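You operate a simulated robot arm through the tools that you are given. There is no shell and no other tool. Be economical: measure what you need, move in short steps, check, and stop when the job is done.

The job below is to be done with a simulated robot arm. You get a single attempt, and the scene is never put back.

Task
Put things in order on the counter top. At the end: the green glass stands where the oats jar stood; the silver steel cup is on the stove tray; the oats jar stands where the silver steel cup stood; the gold pestle stands where the yellow cloth stood; the yellow cloth stands where the green glass stood; whatever was shut is shut again. Leave all else as you found it, and nothing knocked over.
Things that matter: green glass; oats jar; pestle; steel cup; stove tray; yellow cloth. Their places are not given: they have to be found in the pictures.

The check looks at the end state, three seconds after you hand in, the way a careful person would. Anything else that was tipped, shoved, dropped, spilled or broken makes it a failure. Flat cloth is picked up by pressing the open fingertips on it (5 to 10 N) and closing them slowly along it; thin cloth reads only 2 to 8 mm in the jaws.

Robot
A 7-joint arm with a two-finger parallel gripper, fixed in place. Base frame: the origin is at the foot of the arm, x ahead of it, y to its left, z up; the work surface is at about z = 0.85. Units: m, rad, N and s.
With the tool pointing down near the work surface it reaches from about 0.3 to 0.7 m from the base axis. Its first joint turns from -1.152 to 1.152 rad. Payload 1.57 kg.
The tool frame sits at the grasp point between the pads (the TCP): z along the fingers, y along the line on which they close. The tips reach 0.03 m beyond it. Largest opening 0.11 m; finger width 0.024, thickness 0.012; the body of the gripper, 0.048 by 0.112 m, starts 0.078 m behind the TCP.
Orientation is that of the tool frame in the base frame, as [roll, pitch, yaw] about the fixed x, y, z axes, in that order (R = Rz(yaw) Ry(pitch) Rx(roll)). With the fingers straight down and closing along the base's y, the tool's x points along the base's -x, its y along +y and its z along -z.

Tools
- The arm moves only by the tool servo_tool. Its argument "moves" is a list of rows, each a list of 7 numbers: the turn, a rotation vector about the tool's x, y, z in rad, then the shift along the tool's x, y, z in m, then the gripper command, from -1 (shut) to 1 (fully open), values between in proportion. In form: [[rx, ry, rz, tx, ty, tz, hand], ...]. A call has 1 to 20 rows; each row shifts and turns the commanded pose from where the row before left it, along the tool's axes as they then stand. Rows are played at 5 a second. More than 0.05 m and 0.15 rad between two rows, or a gripper value outside its range, and nothing of the call is played. Where a pose cannot be reached the arm comes as near as it can. A force on the tool above 40 N (or 10 N above the force at the start of the call, whichever is more), or a blocked arm, ends the call early, and 0.2 s more pass. The fingers move at their own pace (about 0.108 m/s each) and stop on an object; they squeeze with about 39 N. The grip force told is the motor's: it shows also when the fingers shut on nothing. Time passes only in rows, and 0.2 s behind the last, so rows that do not move let the fingers close. The reply holds the time, the measured pose of the TCP, the force on the tool along the base axes, the opening and the grip force, in the units named above and with some noise, with the torque about the TCP (base axes, N m) and any sound that the robot's microphone picked up, and new pictures: "show" is both (left out), scene, wrist or none.
- Cameras (640 x 400 px; columns grow to the right, rows downward): "scene" is fixed at [0.1765, -0.4153, 1.3886]; the picture's right is [0.58, -0.81, 0.00], its down [-0.58, -0.41, -0.71] and it looks along [0.57, 0.41, -0.71] (base axes); focal length 257 px, centre (320, 200). "wrist" rides on the gripper at [0.07, 0.016, -0.141] in the tool frame; the picture's right is [-0.23, 0.97, 0.00], its down [-0.86, -0.20, -0.48] and it looks along [-0.47, -0.11, 0.88] (tool axes); focal length 222 px, centre (320, 200).
- pixel_to_xyz(camera, pixels): for up to 12 pixels [column, row] of the newest picture of that camera ("zoom" is the newest enlarged one), the place [x, y, z] in the base frame of the surface seen there, good to about 0.002 m. It takes no simulated time.
- close_up(camera, box): a new picture of the part [left, top, right, bottom] of that camera's present view, enlarged. It takes no simulated time.
- close_job(): hands the job in; it is judged then, once.

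Work in short steps. Measure before you move; look again where a grasp or a placing could have gone wrong, and mend it. You have 80 turns and 200 pictures in all, those below and enlarged ones among them. Open the gripper and draw the arm clear of the work before you hand the job in, unless the task says otherwise; then end with one line.

The tools are called after "Request:" as a command line: name --pt "numbers of a row" for each row, then --argument value for the rest, lists and objects as JSON in quotes. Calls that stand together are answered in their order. servo_tool: Moves the arm, as the interface text tells. Its arguments: {"type":"object","properties":{"moves":{"type":"array","items":{"type":"array","items":{"type":"number"}}},"show":{"type":"string","enum":["both","scene","wrist","none"]}},"required":["moves"]} The other tools are called the same way: pixel_to_xyz (camera, pixels) gives the place of the surface under pixels of a picture; close_up (camera, box) takes an enlarged picture of a part of a camera's view; close_job () hands the job in.

At the start:

```text
t: 0.0
eef_pos: [0.3501, 0.0254, 1.1706]
orientation: [3.141, 0.001, 3.14]
contact_force: [0.4, 0.5, 0.5]
ft_torque: [0.01, 0.03, 0.04]
gripper_width: 0.1101
gripper_force: 0.1
```

scene: 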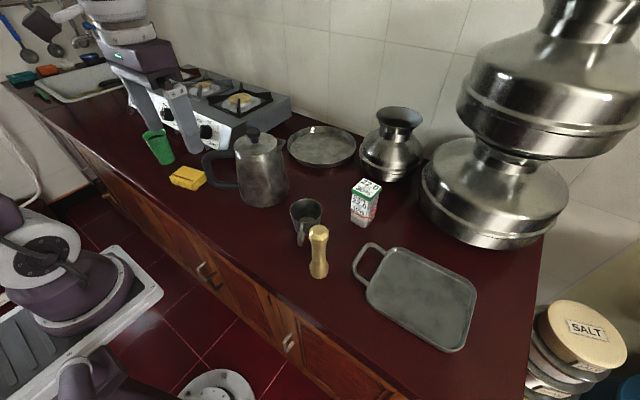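
wrist: 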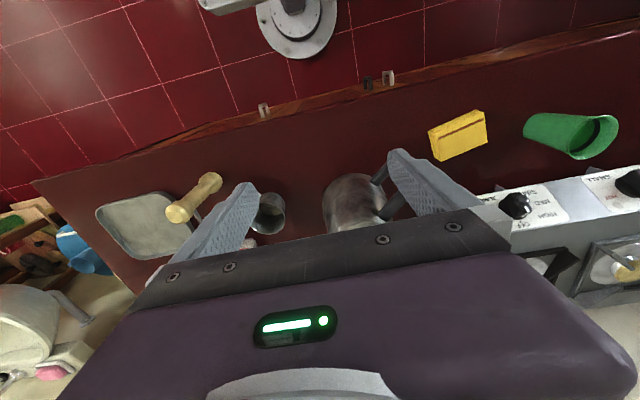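

I'll look closely at the items on the counter first.

Request:
close_up --camera "scene" --box '[260, 160, 420, 290]'

Request:
close_up --camera "scene" --box '[120, 60, 300, 210]'

Request:
pixel_to_xyz --camera "scene" --pixels '[[160, 147], [188, 175], [365, 185], [364, 205], [306, 215], [318, 232], [319, 272], [420, 300], [320, 147], [240, 102], [260, 140], [345, 290]]'

```text
3.08 times, centred on (340, 225) of scene
```

zoom: 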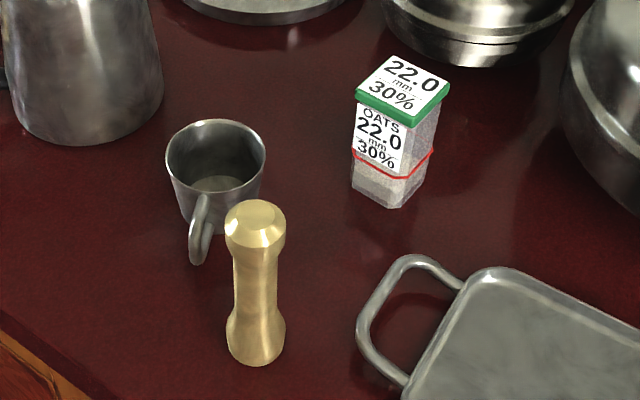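

```text
2.67 times, centred on (210, 135) of scene
```

zoom: 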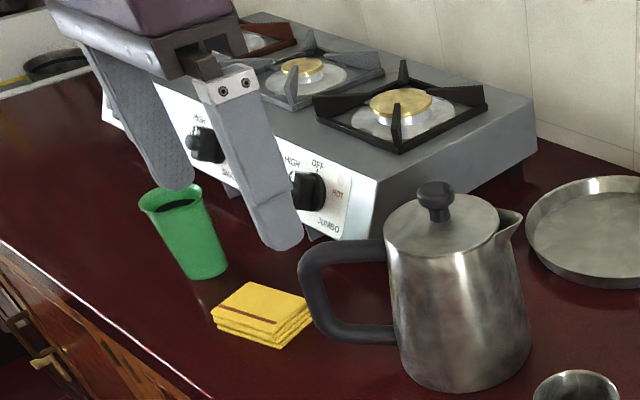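

```text
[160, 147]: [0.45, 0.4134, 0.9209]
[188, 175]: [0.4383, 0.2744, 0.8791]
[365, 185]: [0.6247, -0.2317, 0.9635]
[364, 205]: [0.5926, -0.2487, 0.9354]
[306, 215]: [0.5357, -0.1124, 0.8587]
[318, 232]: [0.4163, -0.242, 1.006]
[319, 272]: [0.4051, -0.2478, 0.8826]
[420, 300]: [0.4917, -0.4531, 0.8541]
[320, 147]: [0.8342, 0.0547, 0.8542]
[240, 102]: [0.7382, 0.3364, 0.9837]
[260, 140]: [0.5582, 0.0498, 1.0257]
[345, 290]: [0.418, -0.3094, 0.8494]
```

The rectangular tray at (420,300) must be the stove tray, since the round plate and the stove are out of reach. I'll measure the cup, jar and pestle outlines in the enlarged view.

Request:
close_up --camera "scene" --box '[260, 160, 420, 290]'

Request:
pixel_to_xyz --camera "zoom" --pixels '[[168, 155], [263, 155], [215, 121], [203, 190], [198, 205], [196, 258], [215, 183], [360, 93], [391, 57], [448, 84], [411, 111], [385, 204]]'

Request:
pixel_to_xyz --camera "zoom" --pixels '[[355, 195], [428, 175], [256, 210], [227, 228], [284, 228], [236, 290], [275, 290], [230, 345], [282, 345], [257, 362], [257, 290], [394, 190]]'

Request:
pixel_to_xyz --camera "scene" --pixels '[[367, 298], [395, 247], [476, 288], [462, 351], [375, 295], [400, 256], [466, 290], [445, 340], [356, 265], [370, 244], [440, 350], [410, 290]]'

```text
3.08 times, centred on (340, 225) of scene
```

zoom: 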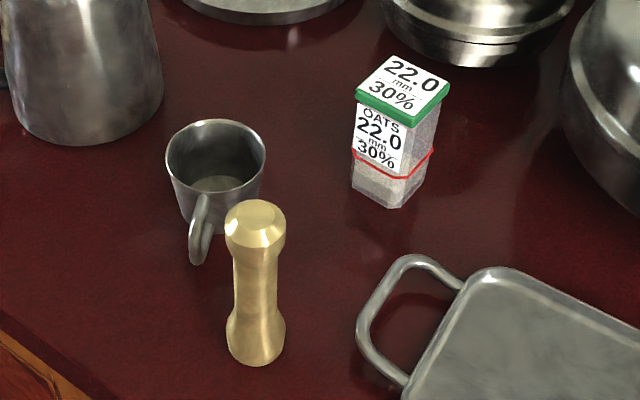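

```text
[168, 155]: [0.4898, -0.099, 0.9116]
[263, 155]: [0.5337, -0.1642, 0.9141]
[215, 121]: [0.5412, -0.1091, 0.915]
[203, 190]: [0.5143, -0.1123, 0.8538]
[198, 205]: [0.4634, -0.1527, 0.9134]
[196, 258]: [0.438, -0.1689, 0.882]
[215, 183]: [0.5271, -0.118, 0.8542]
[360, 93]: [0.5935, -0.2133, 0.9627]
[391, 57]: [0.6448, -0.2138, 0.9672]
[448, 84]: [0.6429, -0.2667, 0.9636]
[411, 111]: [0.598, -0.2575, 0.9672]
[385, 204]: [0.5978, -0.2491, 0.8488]
```

```text
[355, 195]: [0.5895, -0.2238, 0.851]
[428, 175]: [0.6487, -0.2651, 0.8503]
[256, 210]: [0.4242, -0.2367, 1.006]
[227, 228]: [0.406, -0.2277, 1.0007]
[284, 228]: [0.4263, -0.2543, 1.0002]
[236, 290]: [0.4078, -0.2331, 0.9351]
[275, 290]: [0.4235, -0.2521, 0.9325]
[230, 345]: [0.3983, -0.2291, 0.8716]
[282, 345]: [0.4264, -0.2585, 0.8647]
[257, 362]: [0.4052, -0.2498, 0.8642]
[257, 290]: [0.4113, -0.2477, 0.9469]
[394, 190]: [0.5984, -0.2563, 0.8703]
```

```text
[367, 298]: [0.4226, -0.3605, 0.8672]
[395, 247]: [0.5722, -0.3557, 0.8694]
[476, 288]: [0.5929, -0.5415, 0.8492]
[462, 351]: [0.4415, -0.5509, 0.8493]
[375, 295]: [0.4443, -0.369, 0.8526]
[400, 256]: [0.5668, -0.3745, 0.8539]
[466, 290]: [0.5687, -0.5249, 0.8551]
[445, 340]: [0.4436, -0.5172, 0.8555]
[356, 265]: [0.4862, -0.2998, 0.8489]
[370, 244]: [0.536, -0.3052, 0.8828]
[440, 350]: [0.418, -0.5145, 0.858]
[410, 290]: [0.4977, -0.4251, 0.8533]
```

Cup rim centre is about (0.512,-0.132), top at z 0.914, with the handle pointing toward (-0.9,-0.41). I'll move above it, turn so the fingers close across the handle's direction, and come part of the way down.

Request:
servo_tool --pt "0 0 0 -0.0324 -0.0314 0 1" --pt "0 0 0 -0.0324 -0.0314 0 1" --pt "0 0 0 -0.0324 -0.0314 0 1" --pt "0 0 0 -0.0324 -0.0314 0 1" --pt "0 0 0 -0.0324 -0.0314 0 1" --pt "0 0 -0.14 0 0 0 1" --pt "0 0 -0.14 0 0 0 1" --pt "0 0 -0.14 0 0 0 1" --pt "0 0 0 0 0 0.045 1" --pt "0 0 0 0 0 0.045 1" --pt "0 0 0 0 0 0.045 1" --pt "0 0 0 0 0 0 1"

```text
t: 2.6
eef_pos: [0.5133, -0.1315, 1.0368]
orientation: [3.14, -0.001, -2.721]
contact_force: [-0.4, -0.4, -0.2]
ft_torque: [-0.01, 0.0, 0.02]
gripper_width: 0.1101
gripper_force: 0.0
```

scene: 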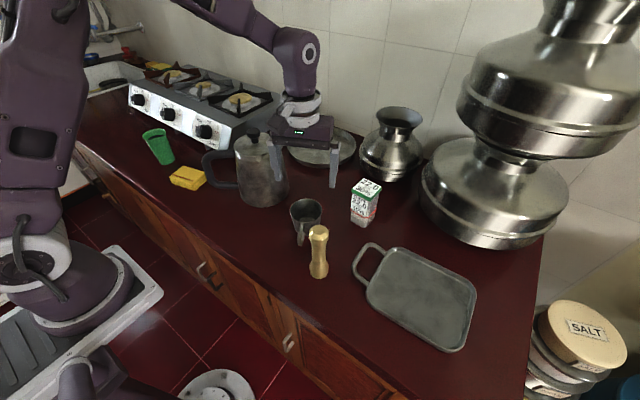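
wrist: 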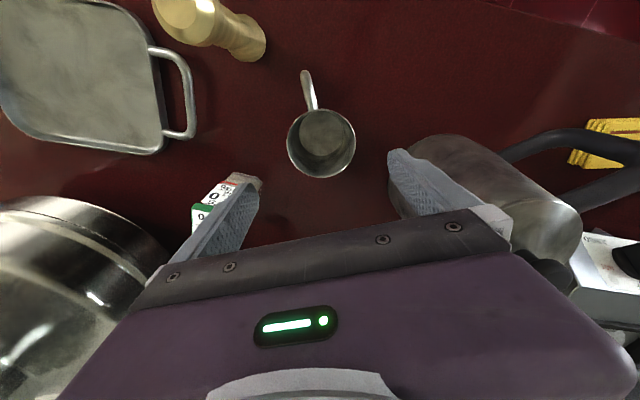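

The handle is straight up in the wrist picture and the cup is centred between the fingers. Now I'll check clearance to the kettle and the rim position.

Request:
pixel_to_xyz --camera "wrist" --pixels '[[288, 143], [355, 143], [321, 109], [306, 74], [321, 177], [430, 150], [445, 140], [470, 137]]'

Request:
pixel_to_xyz --camera "scene" --pixels '[[285, 190], [265, 206], [288, 180], [245, 203], [235, 160], [284, 150]]'

```text
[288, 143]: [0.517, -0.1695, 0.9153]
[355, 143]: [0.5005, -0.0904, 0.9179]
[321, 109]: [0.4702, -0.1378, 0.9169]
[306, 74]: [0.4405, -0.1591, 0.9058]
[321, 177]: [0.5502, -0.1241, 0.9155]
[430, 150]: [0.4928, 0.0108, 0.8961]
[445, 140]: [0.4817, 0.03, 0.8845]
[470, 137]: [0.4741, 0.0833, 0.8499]
```

```text
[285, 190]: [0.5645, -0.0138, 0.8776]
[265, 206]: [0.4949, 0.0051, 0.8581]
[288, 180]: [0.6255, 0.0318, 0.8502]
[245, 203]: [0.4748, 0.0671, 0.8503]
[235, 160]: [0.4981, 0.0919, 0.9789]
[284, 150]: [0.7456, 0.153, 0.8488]
```

The cup centre is (0.510,-0.130) and the kettle is more than 7 cm from the finger, so the way is clear. I'll descend and close on the cup.

Request:
servo_tool --pt "0 0 0 0.002 0.002 0.036 1" --pt "0 0 0 0 0 0.036 1" --pt "0 0 0 0 0 0.036 1" --pt "0 0 0 0 0 0.035 1" --pt "0 0 0 0 0 0 1" --pt "0 0 0 0 0 0 0.5" --pt "0 0 0 0 0 0 0.3" --pt "0 0 0 0 0 0 0.2" --pt "0 0 0 0 0 0 0.2"

```text
t: 4.6
eef_pos: [0.5103, -0.1318, 0.8929]
orientation: [-3.14, -0.001, -2.72]
contact_force: [0.0, 0.2, -0.6]
ft_torque: [-0.04, 0.01, 0.0]
gripper_width: 0.0747
gripper_force: 39.3
```

scene: 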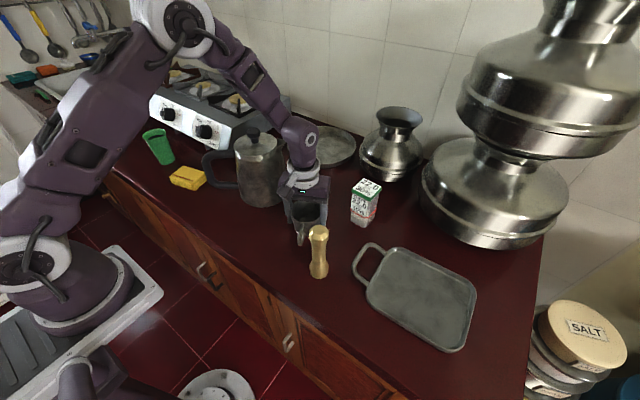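
wrist: 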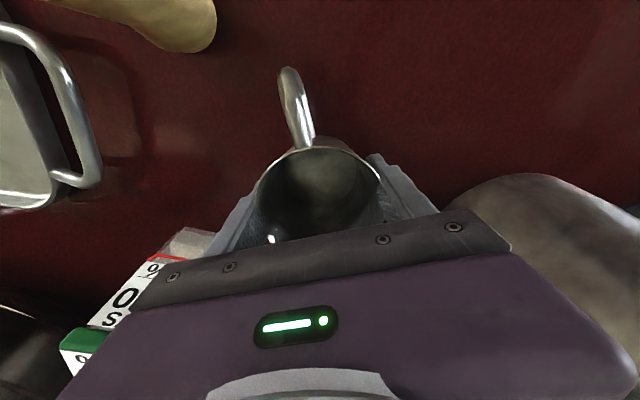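

The cup is held at 74.7 mm. I'll lift it straight up, and check the big pots near the tray for clearance.

Request:
servo_tool --pt "0 0 0 0 0 -0.02 0.2" --pt "0 0 0 0 0 -0.045 0.2" --pt "0 0 0 0 0 -0.045 0.2" --pt "0 0 0 0 0 -0.045 0.2" --pt "0 0 0 0 0 -0.045 0.2" --pt "0 0 0 0 0 0 0.2"

Request:
pixel_to_xyz --camera "scene" --pixels '[[425, 190], [480, 225], [520, 235], [465, 110], [520, 145], [590, 155], [480, 190], [540, 100]]'

```text
t: 6.0
eef_pos: [0.5095, -0.1317, 1.0936]
orientation: [3.14, 0.001, -2.72]
contact_force: [-0.9, 1.0, -0.9]
ft_torque: [0.03, -0.02, 0.0]
gripper_width: 0.0748
gripper_force: 38.7
```

scene: 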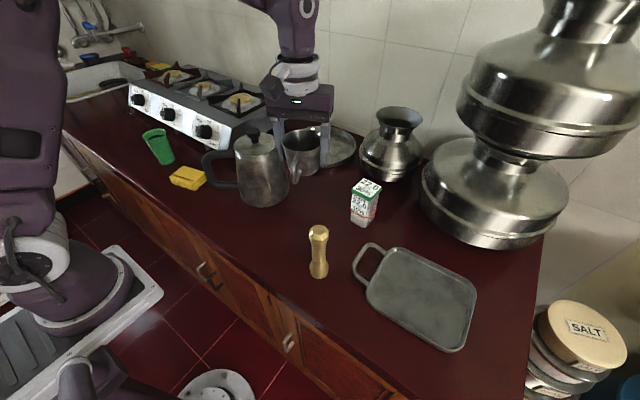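
wrist: 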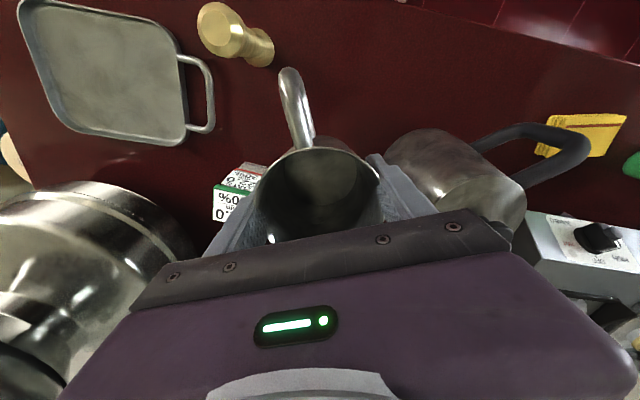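

```text
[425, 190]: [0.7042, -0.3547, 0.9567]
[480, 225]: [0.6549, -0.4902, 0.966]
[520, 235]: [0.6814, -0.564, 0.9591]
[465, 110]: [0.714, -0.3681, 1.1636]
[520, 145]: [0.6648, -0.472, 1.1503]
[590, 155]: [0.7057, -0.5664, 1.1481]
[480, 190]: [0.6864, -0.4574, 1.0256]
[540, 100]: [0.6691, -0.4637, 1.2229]
```

The pots' nearest bulge is x≈0.655, and at x≈0.507 the gripper stays clear of it. I'll carry the cup to above the tray at (0.507,-0.45) and lower it to z 0.95.

Request:
servo_tool --pt "0 0 0 0.0188 -0.0413 0 0.2" --pt "0 0 0 0.0188 -0.0413 0 0.2" --pt "0 0 0 0.0188 -0.0413 0 0.2" --pt "0 0 0 0.0188 -0.0413 0 0.2" --pt "0 0 0 0.0188 -0.0413 0 0.2" --pt "0 0 0 0.0188 -0.0413 0 0.2" --pt "0 0 0 0.0188 -0.0413 0 0.2" --pt "0 0 0 0 0 0 0.2" --pt "0 0 0 0 0 0.045 0.2" --pt "0 0 0 0 0 0.045 0.2" --pt "0 0 0 0 0 0.045 0.2" --pt "0 0 0 0 0 0 0.2"

```text
t: 8.6
eef_pos: [0.4914, -0.396, 1.001]
orientation: [-3.142, 0.0, -2.721]
contact_force: [-0.3, -0.3, -1.8]
ft_torque: [0.03, 0.02, 0.01]
gripper_width: 0.0745
gripper_force: 39.2
out of reach, approached as far as the arm can: row 6, 7, 9
```

scene: 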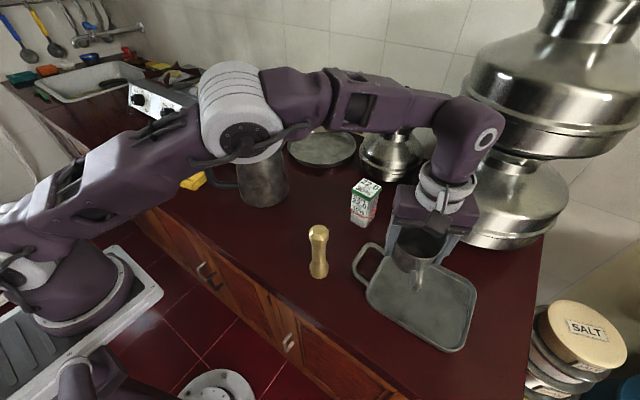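
wrist: 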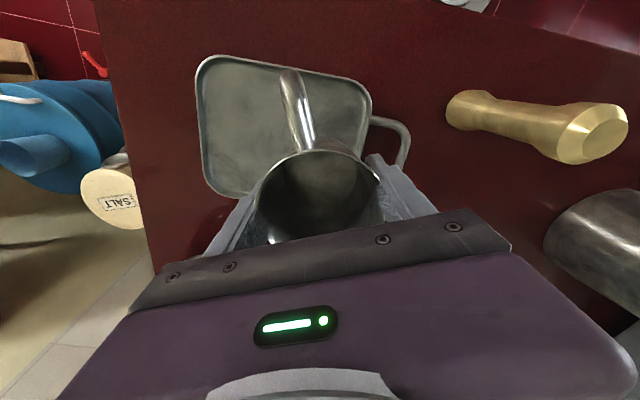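

At that height the arm ran out of reach and stopped at (0.491,-0.396). I'll lower to z 0.95 first, then shift towards (0.495,-0.44).

Request:
servo_tool --pt "0 0 0 0 0 0.025 0.2" --pt "0 0 0 0 0 0.026 0.2" --pt "0 0 0 0.007 -0.021 0 0.2" --pt "0 0 0 0.007 -0.021 0 0.2" --pt "0 0 0 0 0 0 0.2"

```text
t: 9.8
eef_pos: [0.5003, -0.436, 0.9511]
orientation: [-3.137, 0.0, -2.705]
contact_force: [0.3, 1.0, -0.3]
ft_torque: [0.02, 0.02, 0.01]
gripper_width: 0.0745
gripper_force: 39.0
out of reach, approached as far as the arm can: row 4
```

scene: 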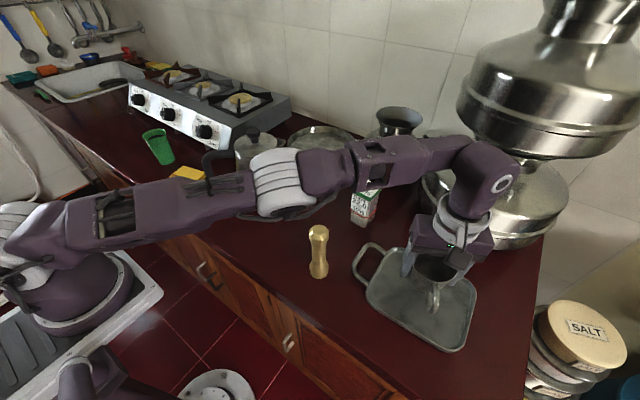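
wrist: 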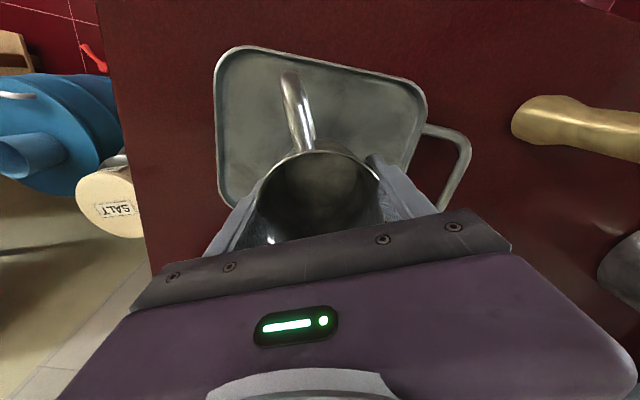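

The cup is over the tray centre at (0.500,-0.436). I'll lower it slowly onto the tray.

Request:
servo_tool --pt "0 0 0 0 0 0.02 0.2" --pt "0 0 0 0 0 0.02 0.2" --pt "0 0 0 0 0 0.009 0.2" --pt "0 0 0 0 0 0.003 0.2" --pt "0 0 0 0 0 0 0.2"

```text
t: 11.0
eef_pos: [0.495, -0.4398, 0.8985]
orientation: [-3.141, 0.001, -2.722]
contact_force: [0.1, 0.0, -1.2]
ft_torque: [0.01, -0.03, 0.0]
gripper_width: 0.0745
gripper_force: 38.8
```

scene: 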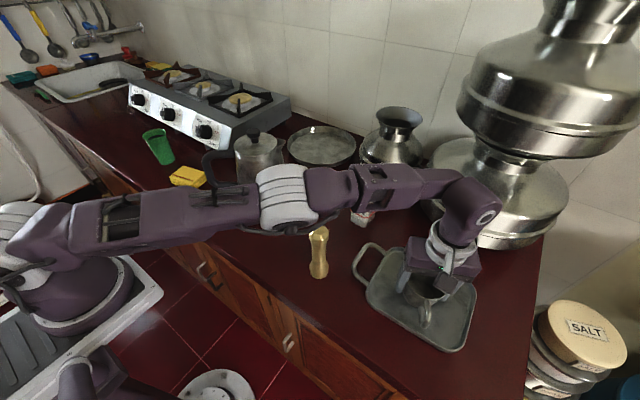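
wrist: 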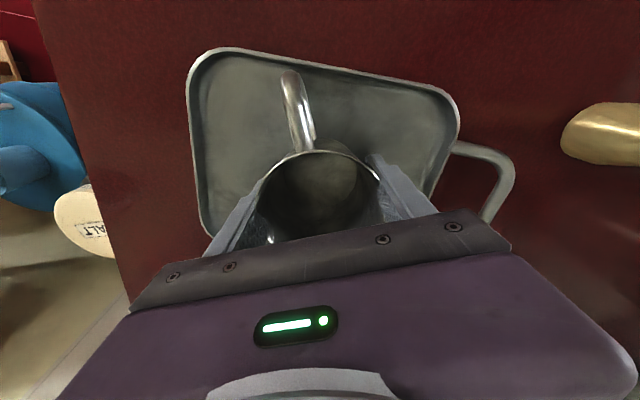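

No contact yet (force about 1 N). I'll go down in 1.5 mm steps until it shows.

Request:
servo_tool --pt "0 0 0 0 0 0.0015 0.2" --pt "0 0 0 0 0 0.0015 0.2" --pt "0 0 0 0 0 0 0.2" --show "none"

```text
t: 11.8
eef_pos: [0.4953, -0.4398, 0.8959]
orientation: [3.142, 0.001, -2.722]
contact_force: [-1.1, 0.4, 3.5]
ft_torque: [0.1, -0.13, 0.08]
gripper_width: 0.0746
gripper_force: 39.1
```

There is contact (3.5 N). I'll open gently to 0.7 and rise straight up.

Request:
servo_tool --pt "0 0 0 0 0 0 0.4" --pt "0 0 0 0 0 0 0.6" --pt "0 0 0 0 0 0 0.75" --pt "0 0 0 0 0 0 0.75" --pt "0 0 0 0 0 -0.02 0.75" --pt "0 0 0 0 0 -0.04 0.75" --pt "0 0 0 0 0 -0.04 0.75" --pt "0 0 0 0 0 0 0.75"

```text
t: 13.6
eef_pos: [0.4925, -0.4381, 0.9947]
orientation: [-3.141, 0.001, -2.722]
contact_force: [-0.1, -0.1, -0.6]
ft_torque: [-0.03, 0.0, 0.01]
gripper_width: 0.0963
gripper_force: 0.1
out of reach, approached as far as the arm can: row 7
```

scene: 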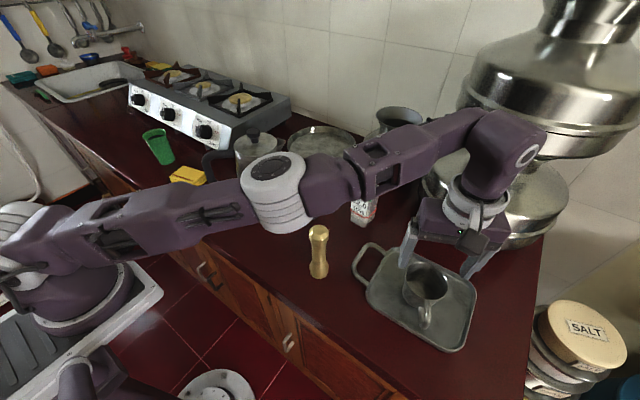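
wrist: 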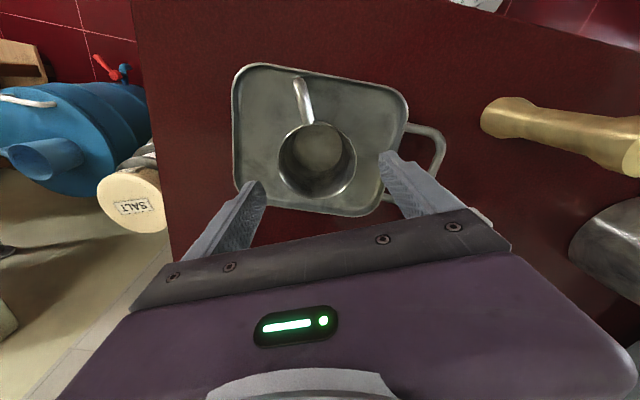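

The cup stands on the tray. Next is the oats jar, centre about (0.619,-0.239): it's near the reach limit, so I'll line up in front of it at x 0.52 and slide in with the jar between the fingers.

Request:
servo_tool --pt "0 0 0 -0.0213 0.0341 -0.011 1" --pt "0 0 0 -0.0213 0.0341 -0.011 1" --pt "0 0 0 -0.0213 0.0341 -0.011 1" --pt "0 0 0 -0.0213 0.0341 -0.011 1" --pt "0 0 0 -0.0213 0.0341 -0.011 1" --pt "0 0 0.14 0 0 0 1" --pt "0 0 0.14 0 0 0 1" --pt "0 0 0.14 0 0 0 1" --pt "0 0 0 0 0 0 1"

```text
t: 15.6
eef_pos: [0.52, -0.2376, 1.0497]
orientation: [3.139, 0.001, 3.14]
contact_force: [-0.5, -0.4, 0.7]
ft_torque: [0.01, -0.02, -0.02]
gripper_width: 0.1101
gripper_force: 0.0
```

scene: 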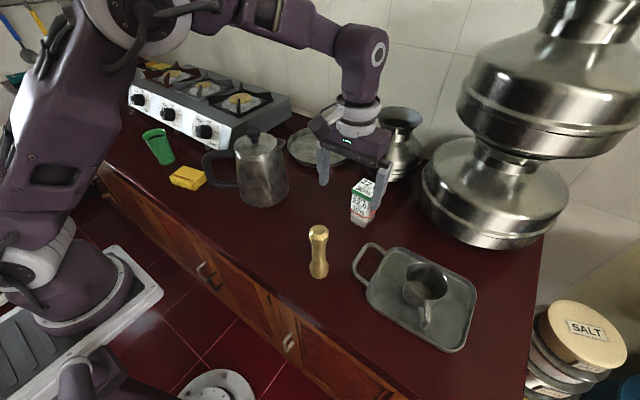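
wrist: 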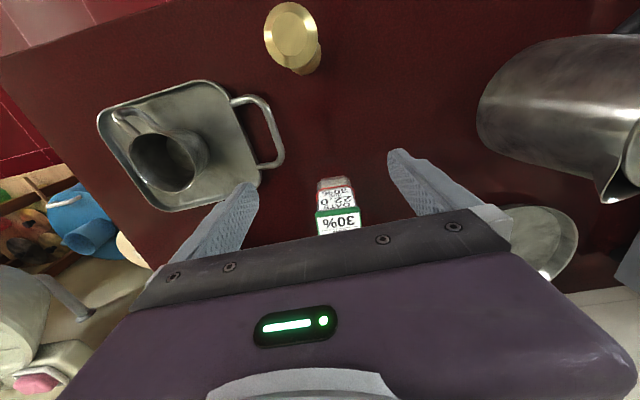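

The jar stands between the fingers in the wrist picture (338,205). I'll measure its sides to check centring and yaw.

Request:
close_up --camera "wrist" --box '[260, 150, 420, 250]'

Request:
close_up --camera "scene" --box '[310, 160, 410, 235]'

Request:
pixel_to_xyz --camera "wrist" --pixels '[[319, 185], [351, 180], [320, 200], [355, 195], [317, 220], [360, 213], [317, 228], [360, 222]]'

```text
4.00 times, centred on (340, 200) of wrist
```

zoom: 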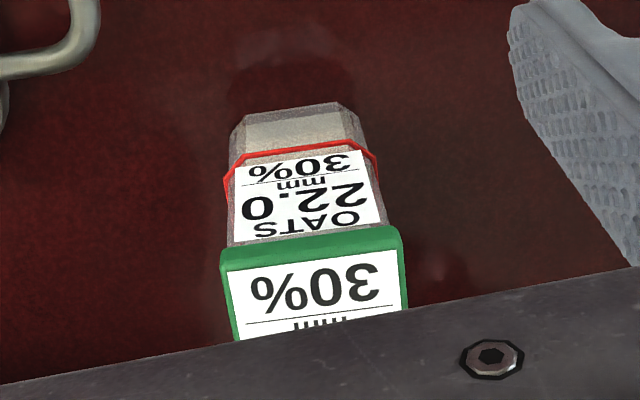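

```text
5.33 times, centred on (360, 198) of scene
```

zoom: 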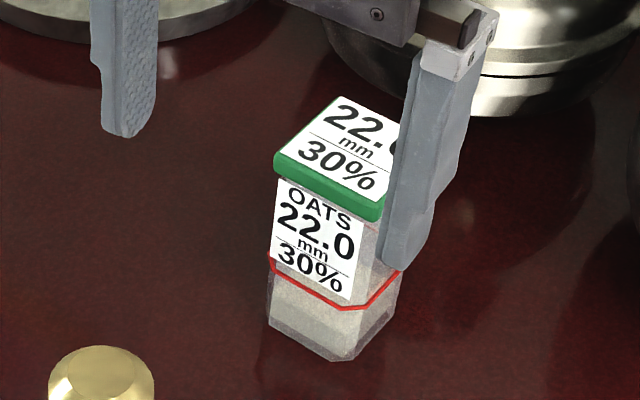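

```text
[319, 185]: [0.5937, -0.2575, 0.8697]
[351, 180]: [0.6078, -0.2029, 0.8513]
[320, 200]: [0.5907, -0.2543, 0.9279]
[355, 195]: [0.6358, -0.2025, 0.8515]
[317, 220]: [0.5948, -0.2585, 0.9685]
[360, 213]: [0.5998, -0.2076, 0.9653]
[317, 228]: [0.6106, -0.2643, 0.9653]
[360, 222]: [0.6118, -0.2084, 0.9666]
```

The jar's centre is (0.619,-0.235), 54 mm wide and square to the base. I'll go down to z 0.95, slide in to x≈0.617, then down to 0.902.

Request:
servo_tool --pt "0 0 0 0 0.002 0.05 1" --pt "0 0 0 0 0 0.05 1" --pt "0 0 0 -0.025 0 0 1" --pt "0 0 0 -0.025 0 0 1" --pt "0 0 0 -0.025 0 0 1" --pt "0 0 0 -0.022 0 0 1" --pt "0 0 0 0 0 0.024 1" --pt "0 0 0 0 0 0.024 1" --pt "0 0 0 0 0 0 1"

```text
t: 17.6
eef_pos: [0.6172, -0.2345, 0.9018]
orientation: [-3.14, -0.001, -3.141]
contact_force: [-0.4, 0.8, 0.5]
ft_torque: [-0.01, 0.01, -0.03]
gripper_width: 0.1101
gripper_force: 0.0
```

scene: 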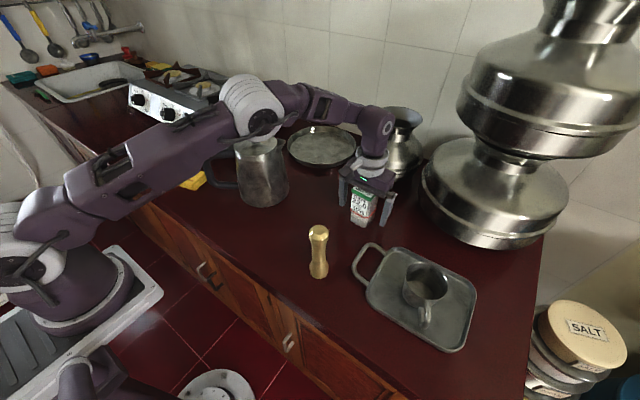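
wrist: 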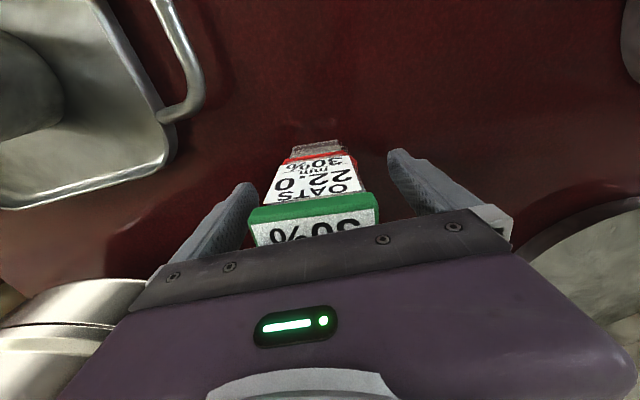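

The fingers straddle the jar. I'll close gently, then lift 5 cm.

Request:
servo_tool --pt "0 0 0 0 0 0 0.5" --pt "0 0 0 0 0 0 0.2" --pt "0 0 0 0 0 0 0.0" --pt "0 0 0 0 0 0 -0.15" --pt "0 0 0 0 0 0 -0.15" --pt "0 0 0 0 0 -0.01 -0.15" --pt "0 0 0 0 0 -0.02 -0.15" --pt "0 0 0 0 0 -0.02 -0.15" --pt "0 0 0 0 0 0 -0.15"

```text
t: 19.6
eef_pos: [0.6161, -0.2365, 0.9517]
orientation: [-3.14, -0.001, -3.14]
contact_force: [0.1, 0.2, -1.6]
ft_torque: [0.03, 0.02, 0.02]
gripper_width: 0.0554
gripper_force: 38.8
```

scene: 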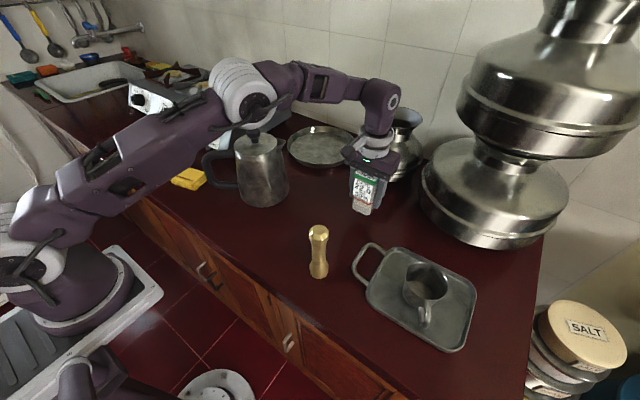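
wrist: 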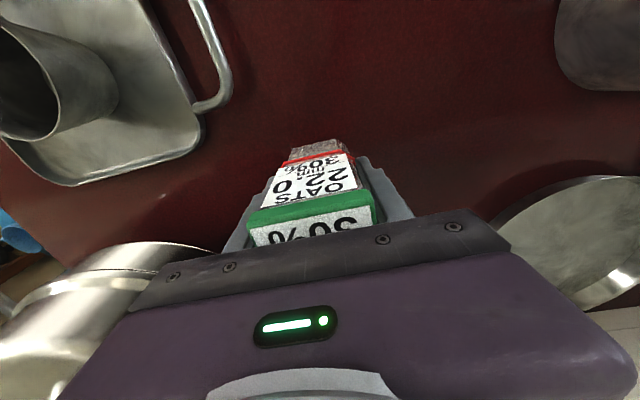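

The jar is held at 55 mm. I'll carry it to the cup's old spot, TCP (0.5085,-0.130), and lower it to just above the counter.

Request:
servo_tool --pt "0 0 0 0.0269 0.0266 0 -0.15" --pt "0 0 0 0.0269 0.0266 0 -0.15" --pt "0 0 0 0.0269 0.0266 0 -0.15" --pt "0 0 0 0.0269 0.0266 0 -0.15" --pt "0 0 0 0 0 0 -0.15" --pt "0 0 0 0 0 0.023 -0.15" --pt "0 0 0 0 0 0.022 -0.15" --pt "0 0 0 0 0 0 -0.15"

```text
t: 21.4
eef_pos: [0.509, -0.13, 0.9085]
orientation: [-3.142, 0.001, -3.141]
contact_force: [0.1, 1.1, -2.2]
ft_torque: [-0.01, 0.0, -0.02]
gripper_width: 0.0553
gripper_force: 38.6
```

scene: 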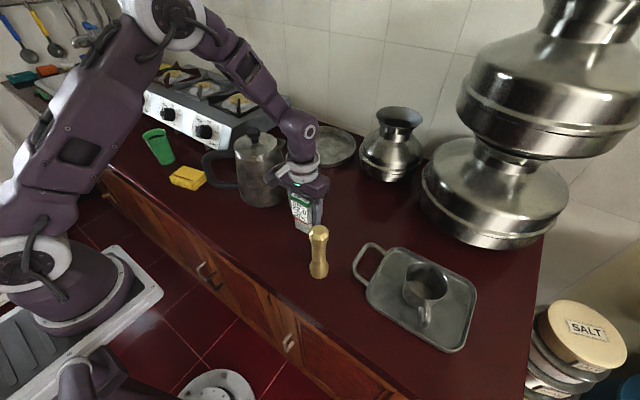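
wrist: 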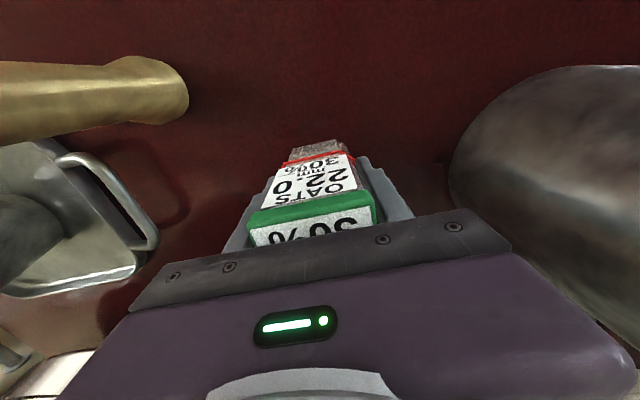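

The jar is over the spot, about 6 mm above the counter. I'll set it down in small steps.

Request:
servo_tool --pt "0 0 0 0 0 0.003 -0.15" --pt "0 0 0 0 0 0.002 -0.15" --pt "0 0 0 0 0 0.0015 -0.15" --pt "0 0 0 0 0 0 -0.15" --show "none"

```text
t: 22.4
eef_pos: [0.5097, -0.1284, 0.9013]
orientation: [-3.14, 0.001, -3.14]
contact_force: [-2.9, 1.8, 25.6]
ft_torque: [-0.12, 0.14, 0.1]
gripper_width: 0.0557
gripper_force: 39.1
```

It is firmly down (25 N). I'll ease up 1 mm, open, and rise clear.

Request:
servo_tool --pt "0 0 0 0 0 -0.001 -0.15" --pt "0 0 0 0 0 0 0.1" --pt "0 0 0 0 0 0 0.4" --pt "0 0 0 0 0 0 0.7" --pt "0 0 0 0 0 0 0.7" --pt "0 0 0 0 0 -0.03 0.7" --pt "0 0 0 0 0 -0.045 0.7" --pt "0 0 0 0 0 -0.045 0.7" --pt "0 0 0 0 0 -0.045 1" --pt "0 0 0 0 0 0 1"

```text
t: 24.6
eef_pos: [0.5073, -0.1287, 1.0685]
orientation: [-3.141, -0.001, 3.14]
contact_force: [0.6, 0.2, -0.6]
ft_torque: [-0.04, 0.0, 0.0]
gripper_width: 0.1103
gripper_force: 0.1
```

scene: 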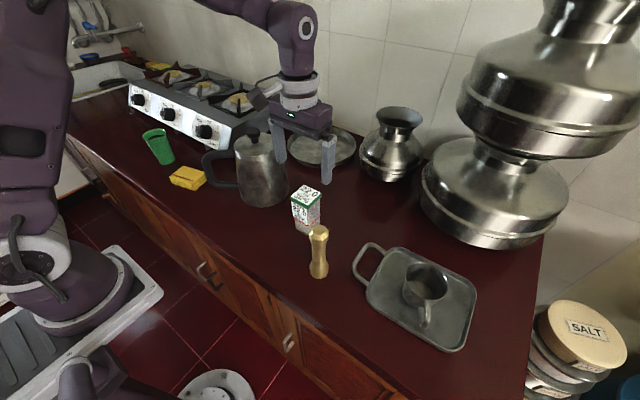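
wrist: 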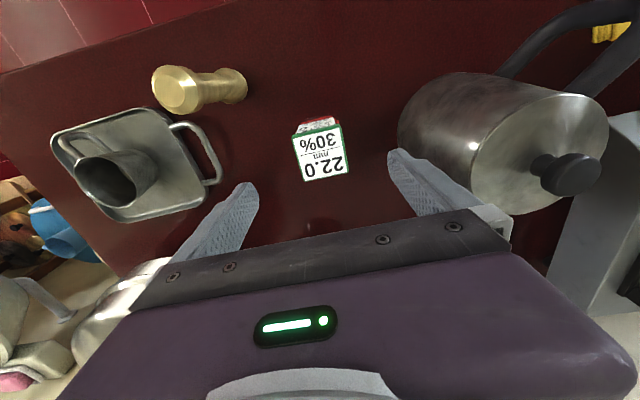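

The jar stands on the cup's old spot. Next I'll measure the green glass and the cloth.

Request:
close_up --camera "scene" --box '[130, 115, 226, 195]'

Request:
pixel_to_xyz --camera "scene" --pixels '[[143, 134], [166, 130], [155, 128], [154, 137], [154, 163], [173, 160], [163, 165], [150, 150], [168, 140], [160, 150]]'

Request:
pixel_to_xyz --camera "scene" --pixels '[[293, 196], [304, 185], [321, 191], [311, 206], [307, 196]]'

```text
5.00 times, centred on (178, 155) of scene
```

zoom: 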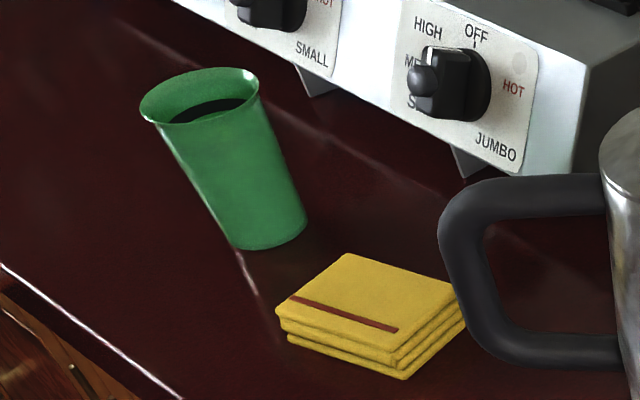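

```text
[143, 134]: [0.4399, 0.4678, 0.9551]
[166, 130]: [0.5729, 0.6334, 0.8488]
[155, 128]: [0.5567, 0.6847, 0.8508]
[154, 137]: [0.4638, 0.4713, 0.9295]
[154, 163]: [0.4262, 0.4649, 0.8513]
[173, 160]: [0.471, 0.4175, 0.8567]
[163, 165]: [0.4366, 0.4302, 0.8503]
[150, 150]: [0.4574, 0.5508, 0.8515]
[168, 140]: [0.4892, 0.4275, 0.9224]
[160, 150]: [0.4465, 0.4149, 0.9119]
```

```text
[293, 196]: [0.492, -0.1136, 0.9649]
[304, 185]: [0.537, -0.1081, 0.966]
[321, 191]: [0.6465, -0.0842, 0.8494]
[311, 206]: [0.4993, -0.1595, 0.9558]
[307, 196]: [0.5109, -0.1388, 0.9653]
```

The glass holds a dark liquid, so it must be carried slowly and level. I'll measure its rim and base and the cloth in the enlarged view.

Request:
pixel_to_xyz --camera "zoom" --pixels '[[141, 107], [258, 84], [190, 70], [205, 121], [215, 105], [232, 240], [305, 222], [270, 248], [195, 190], [283, 150], [240, 180], [210, 82]]'

Request:
pixel_to_xyz --camera "zoom" --pixels '[[278, 312], [346, 256], [462, 290], [392, 358], [404, 378], [466, 328], [290, 340], [370, 305], [465, 300], [445, 230], [540, 360], [480, 170]]'

```text
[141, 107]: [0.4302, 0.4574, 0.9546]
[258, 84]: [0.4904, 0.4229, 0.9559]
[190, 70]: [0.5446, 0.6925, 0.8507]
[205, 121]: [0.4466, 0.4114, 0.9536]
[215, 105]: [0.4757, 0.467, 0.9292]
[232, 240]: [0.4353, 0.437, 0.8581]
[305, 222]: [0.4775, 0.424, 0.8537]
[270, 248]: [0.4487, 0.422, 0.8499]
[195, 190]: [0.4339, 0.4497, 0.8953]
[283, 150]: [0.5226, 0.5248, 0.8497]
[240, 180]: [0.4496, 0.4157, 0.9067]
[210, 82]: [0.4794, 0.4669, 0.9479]
```

```text
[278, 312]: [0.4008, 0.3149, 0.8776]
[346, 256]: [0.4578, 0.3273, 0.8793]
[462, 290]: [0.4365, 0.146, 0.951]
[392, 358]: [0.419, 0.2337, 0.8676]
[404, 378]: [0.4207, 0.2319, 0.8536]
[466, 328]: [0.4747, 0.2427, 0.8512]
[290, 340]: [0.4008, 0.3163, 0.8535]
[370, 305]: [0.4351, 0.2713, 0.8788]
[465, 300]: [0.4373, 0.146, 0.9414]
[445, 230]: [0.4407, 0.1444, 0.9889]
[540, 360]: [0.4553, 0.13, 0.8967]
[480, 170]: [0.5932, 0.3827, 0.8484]
```

Glass: centre about (0.459,0.438), rim z 0.955, diameter about 70 mm, liquid level z 0.929. I'll go up and back around the kettle to the left side and turn the gripper.

Request:
servo_tool --pt "0 0 0 0.03 0 -0.039 1" --pt "0 0 0 0.04 0 -0.029 1" --pt "0 0 0 0.04 0 -0.029 1" --pt "0 0 0 0.04 0 -0.023 1" --pt "0 0 0 0 0.0475 0 1" --pt "0 0 0 0 0.0475 0 1" --pt "0 0 0 0 0.0475 0 1" --pt "0 0 0 0 0.0475 0 1" --pt "0 0 0 0 0.0475 0 1" --pt "0 0 0 0 0.0475 0 1" --pt "0 0 0 0 0.0475 0 1" --pt "0 0 0 0 0.0475 0 1" --pt "0 0 0 0 0.0475 0 1" --pt "0 0 -0.127 0 0 0 1" --pt "0 0 -0.127 0 0 0 1" --pt "0 0 -0.127 0 0 0 1" --pt "0 0 -0.127 0 0 0 1" --pt "0 0 -0.127 0 0 0 1" --pt "0 0 -0.127 0 0 0 1"

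```text
t: 28.6
eef_pos: [0.3602, 0.2983, 1.187]
orientation: [3.141, 0.0, -2.379]
contact_force: [0.2, 0.4, 0.4]
ft_torque: [0.03, 0.0, 0.01]
gripper_width: 0.1101
gripper_force: 0.1
```

scene: 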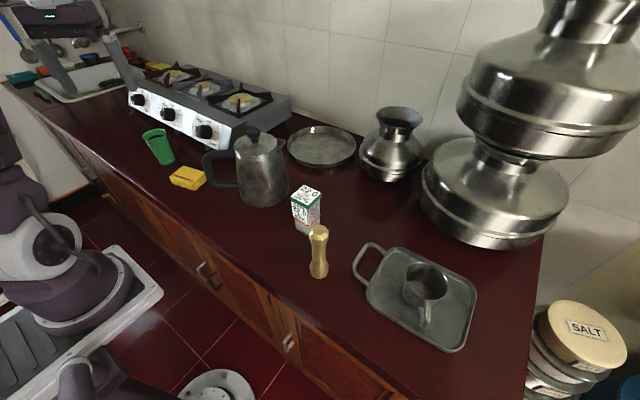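
wrist: 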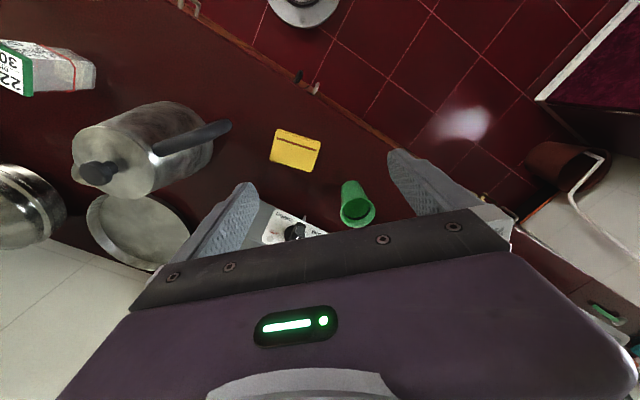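

The glass is visible at (357,205) in the wrist picture. I'll measure its rim, base and the nearest stove knob.

Request:
close_up --camera "wrist" --box '[240, 120, 400, 240]'

Request:
pixel_to_xyz --camera "wrist" --pixels '[[341, 208], [375, 206], [356, 198], [360, 226], [343, 182], [361, 181], [295, 230], [275, 240], [272, 165], [318, 170], [278, 131], [321, 142]]'

```text
3.33 times, centred on (320, 180) of wrist
```

zoom: 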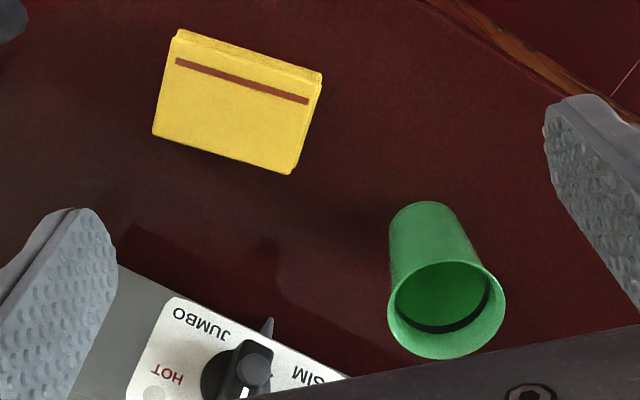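

```text
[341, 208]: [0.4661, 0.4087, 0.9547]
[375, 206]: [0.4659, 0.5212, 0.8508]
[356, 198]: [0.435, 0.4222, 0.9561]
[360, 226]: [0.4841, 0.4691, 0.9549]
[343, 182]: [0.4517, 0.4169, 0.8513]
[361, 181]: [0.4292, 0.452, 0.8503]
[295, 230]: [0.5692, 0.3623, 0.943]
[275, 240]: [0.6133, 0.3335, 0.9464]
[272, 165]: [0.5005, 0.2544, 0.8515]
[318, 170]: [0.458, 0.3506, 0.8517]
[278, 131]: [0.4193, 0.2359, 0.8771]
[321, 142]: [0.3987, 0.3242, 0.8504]
```

Rim centre fits at (0.461,0.4425) with radius 34.5 mm; the knob is at x≥0.55, clear of the finger. I'll go down to z 1.02 and out above the glass.

Request:
servo_tool --pt "0 0 0 0 0 0.042 1" --pt "0 0 0 0 0 0.042 1" --pt "0 0 0 0 0 0.042 1" --pt "0 0 0 0 0 0.042 1" --pt "0 0 0 -0.0431 0.00865 0 1" --pt "0 0 0 -0.0431 0.00865 0 1" --pt "0 0 0 -0.0431 0.00865 0 1" --pt "0 0 0 -0.0431 0.00865 0 1" --pt "0 0 0 0 0 0 1"

```text
t: 30.6
eef_pos: [0.4604, 0.4426, 1.0182]
orientation: [-3.141, -0.001, -2.378]
contact_force: [-0.3, -0.2, -0.1]
ft_torque: [0.01, -0.02, 0.0]
gripper_width: 0.11
gripper_force: 0.1
```

scene: 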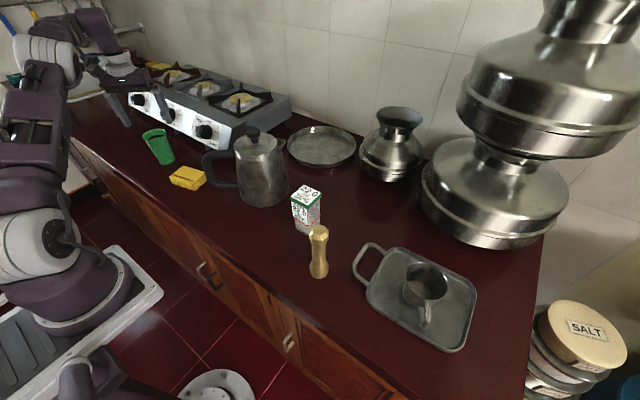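
wrist: 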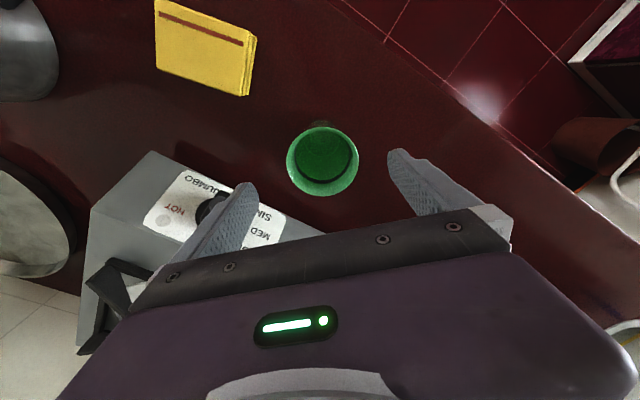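

The glass is centred between the fingers. I'll check the inside (liquid?) and the rim once more.

Request:
pixel_to_xyz --camera "wrist" --pixels '[[325, 155], [287, 160], [358, 160], [322, 127], [322, 195], [325, 180]]'

Request:
close_up --camera "wrist" --box '[272, 115, 368, 205]'

```text
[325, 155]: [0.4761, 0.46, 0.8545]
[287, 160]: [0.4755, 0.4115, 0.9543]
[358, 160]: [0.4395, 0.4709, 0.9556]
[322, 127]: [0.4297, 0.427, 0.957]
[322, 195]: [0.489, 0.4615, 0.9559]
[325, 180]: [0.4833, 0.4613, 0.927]
```

```text
4.44 times, centred on (320, 160) of wrist
```

zoom: 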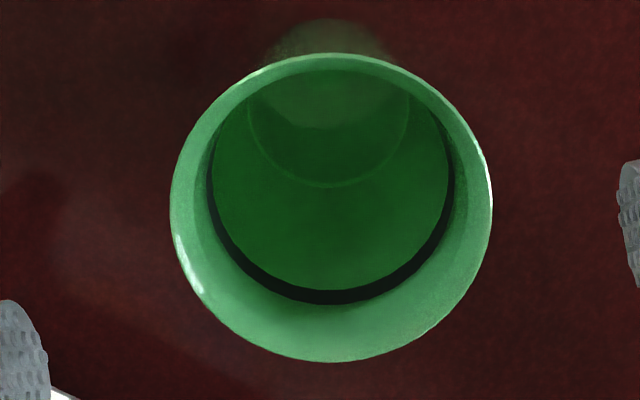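

It holds clear water up to a dark ring at about z 0.927. I'll descend to z 0.91 and close in small increments.

Request:
servo_tool --pt "0 0 0 0.001 0 0.036 1" --pt "0 0 0 0 0 0.036 1" --pt "0 0 0 0 0 0.036 1" --pt "0 0 0 0 0 0 0.6" --pt "0 0 0 0 0 0 0.4" --pt "0 0 0 0 0 0 0.3" --pt "0 0 0 0 0 0 0.24" --pt "0 0 0 0 0 0 0.18" --pt "0 0 0 0 0 0 0.14" --pt "0 0 0 0 0 0 0.14"

```text
t: 32.8
eef_pos: [0.4587, 0.4418, 0.9112]
orientation: [3.14, -0.001, -2.379]
contact_force: [0.7, -0.8, 0.4]
ft_torque: [-0.02, -0.02, -0.03]
gripper_width: 0.0661
gripper_force: 38.7
```

scene: 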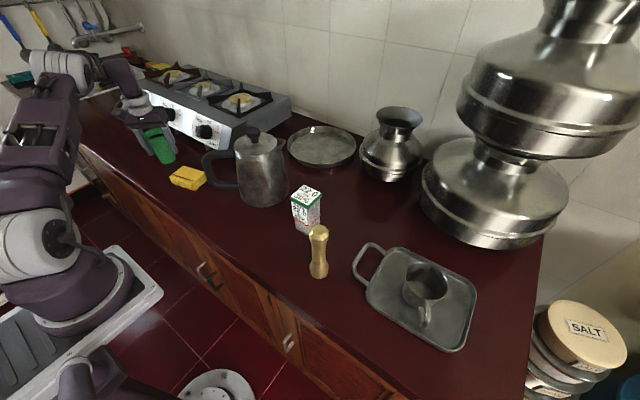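
wrist: 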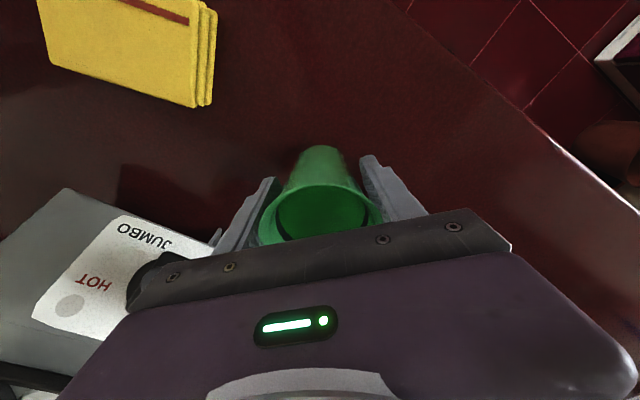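

The glass is held at 66 mm. I'll lift gently, then draw it in and up.

Request:
servo_tool --pt "0 0 0 0 0 -0.008 0.14" --pt "0 0 0 0 0 -0.016 0.14" --pt "0 0 0 0 0 -0.02 0.14" --pt "0 0 0 0.004 0 -0.02 0.14" --pt "0 0 0 0.012 0 -0.02 0.14" --pt "0 0 0 0.02 0 -0.02 0.14" --pt "0 0 0 0.022 0 -0.02 0.14" --pt "0 0 0 0.022 0 -0.02 0.14" --pt "0 0 0 0.022 0 -0.02 0.14" --pt "0 0 0 0.022 0 -0.02 0.14" --pt "0 0 0 0.018 0 -0.015 0.14" --pt "0 0 0 0.01 0 -0.006 0.14" --pt "0 0 0 0 0 0 0.14"

```text
t: 35.6
eef_pos: [0.3492, 0.337, 1.1146]
orientation: [3.141, 0.001, -2.377]
contact_force: [0.2, 0.2, -0.5]
ft_torque: [0.02, 0.01, -0.02]
gripper_width: 0.0652
gripper_force: 39.2
```

scene: 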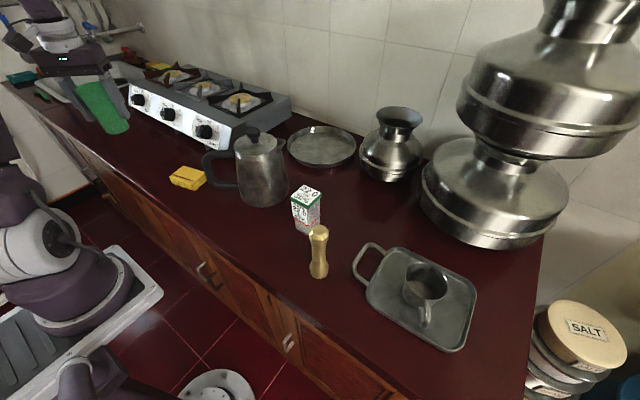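
wrist: 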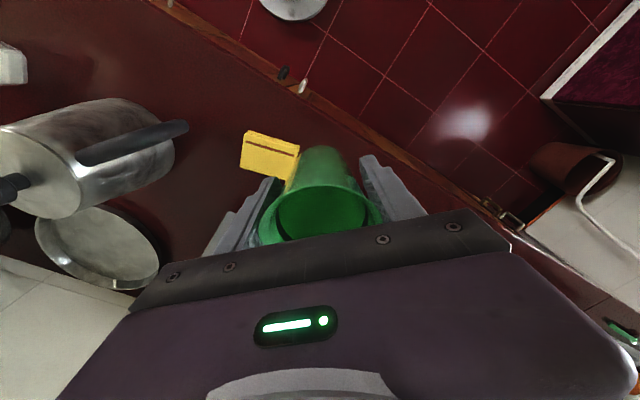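

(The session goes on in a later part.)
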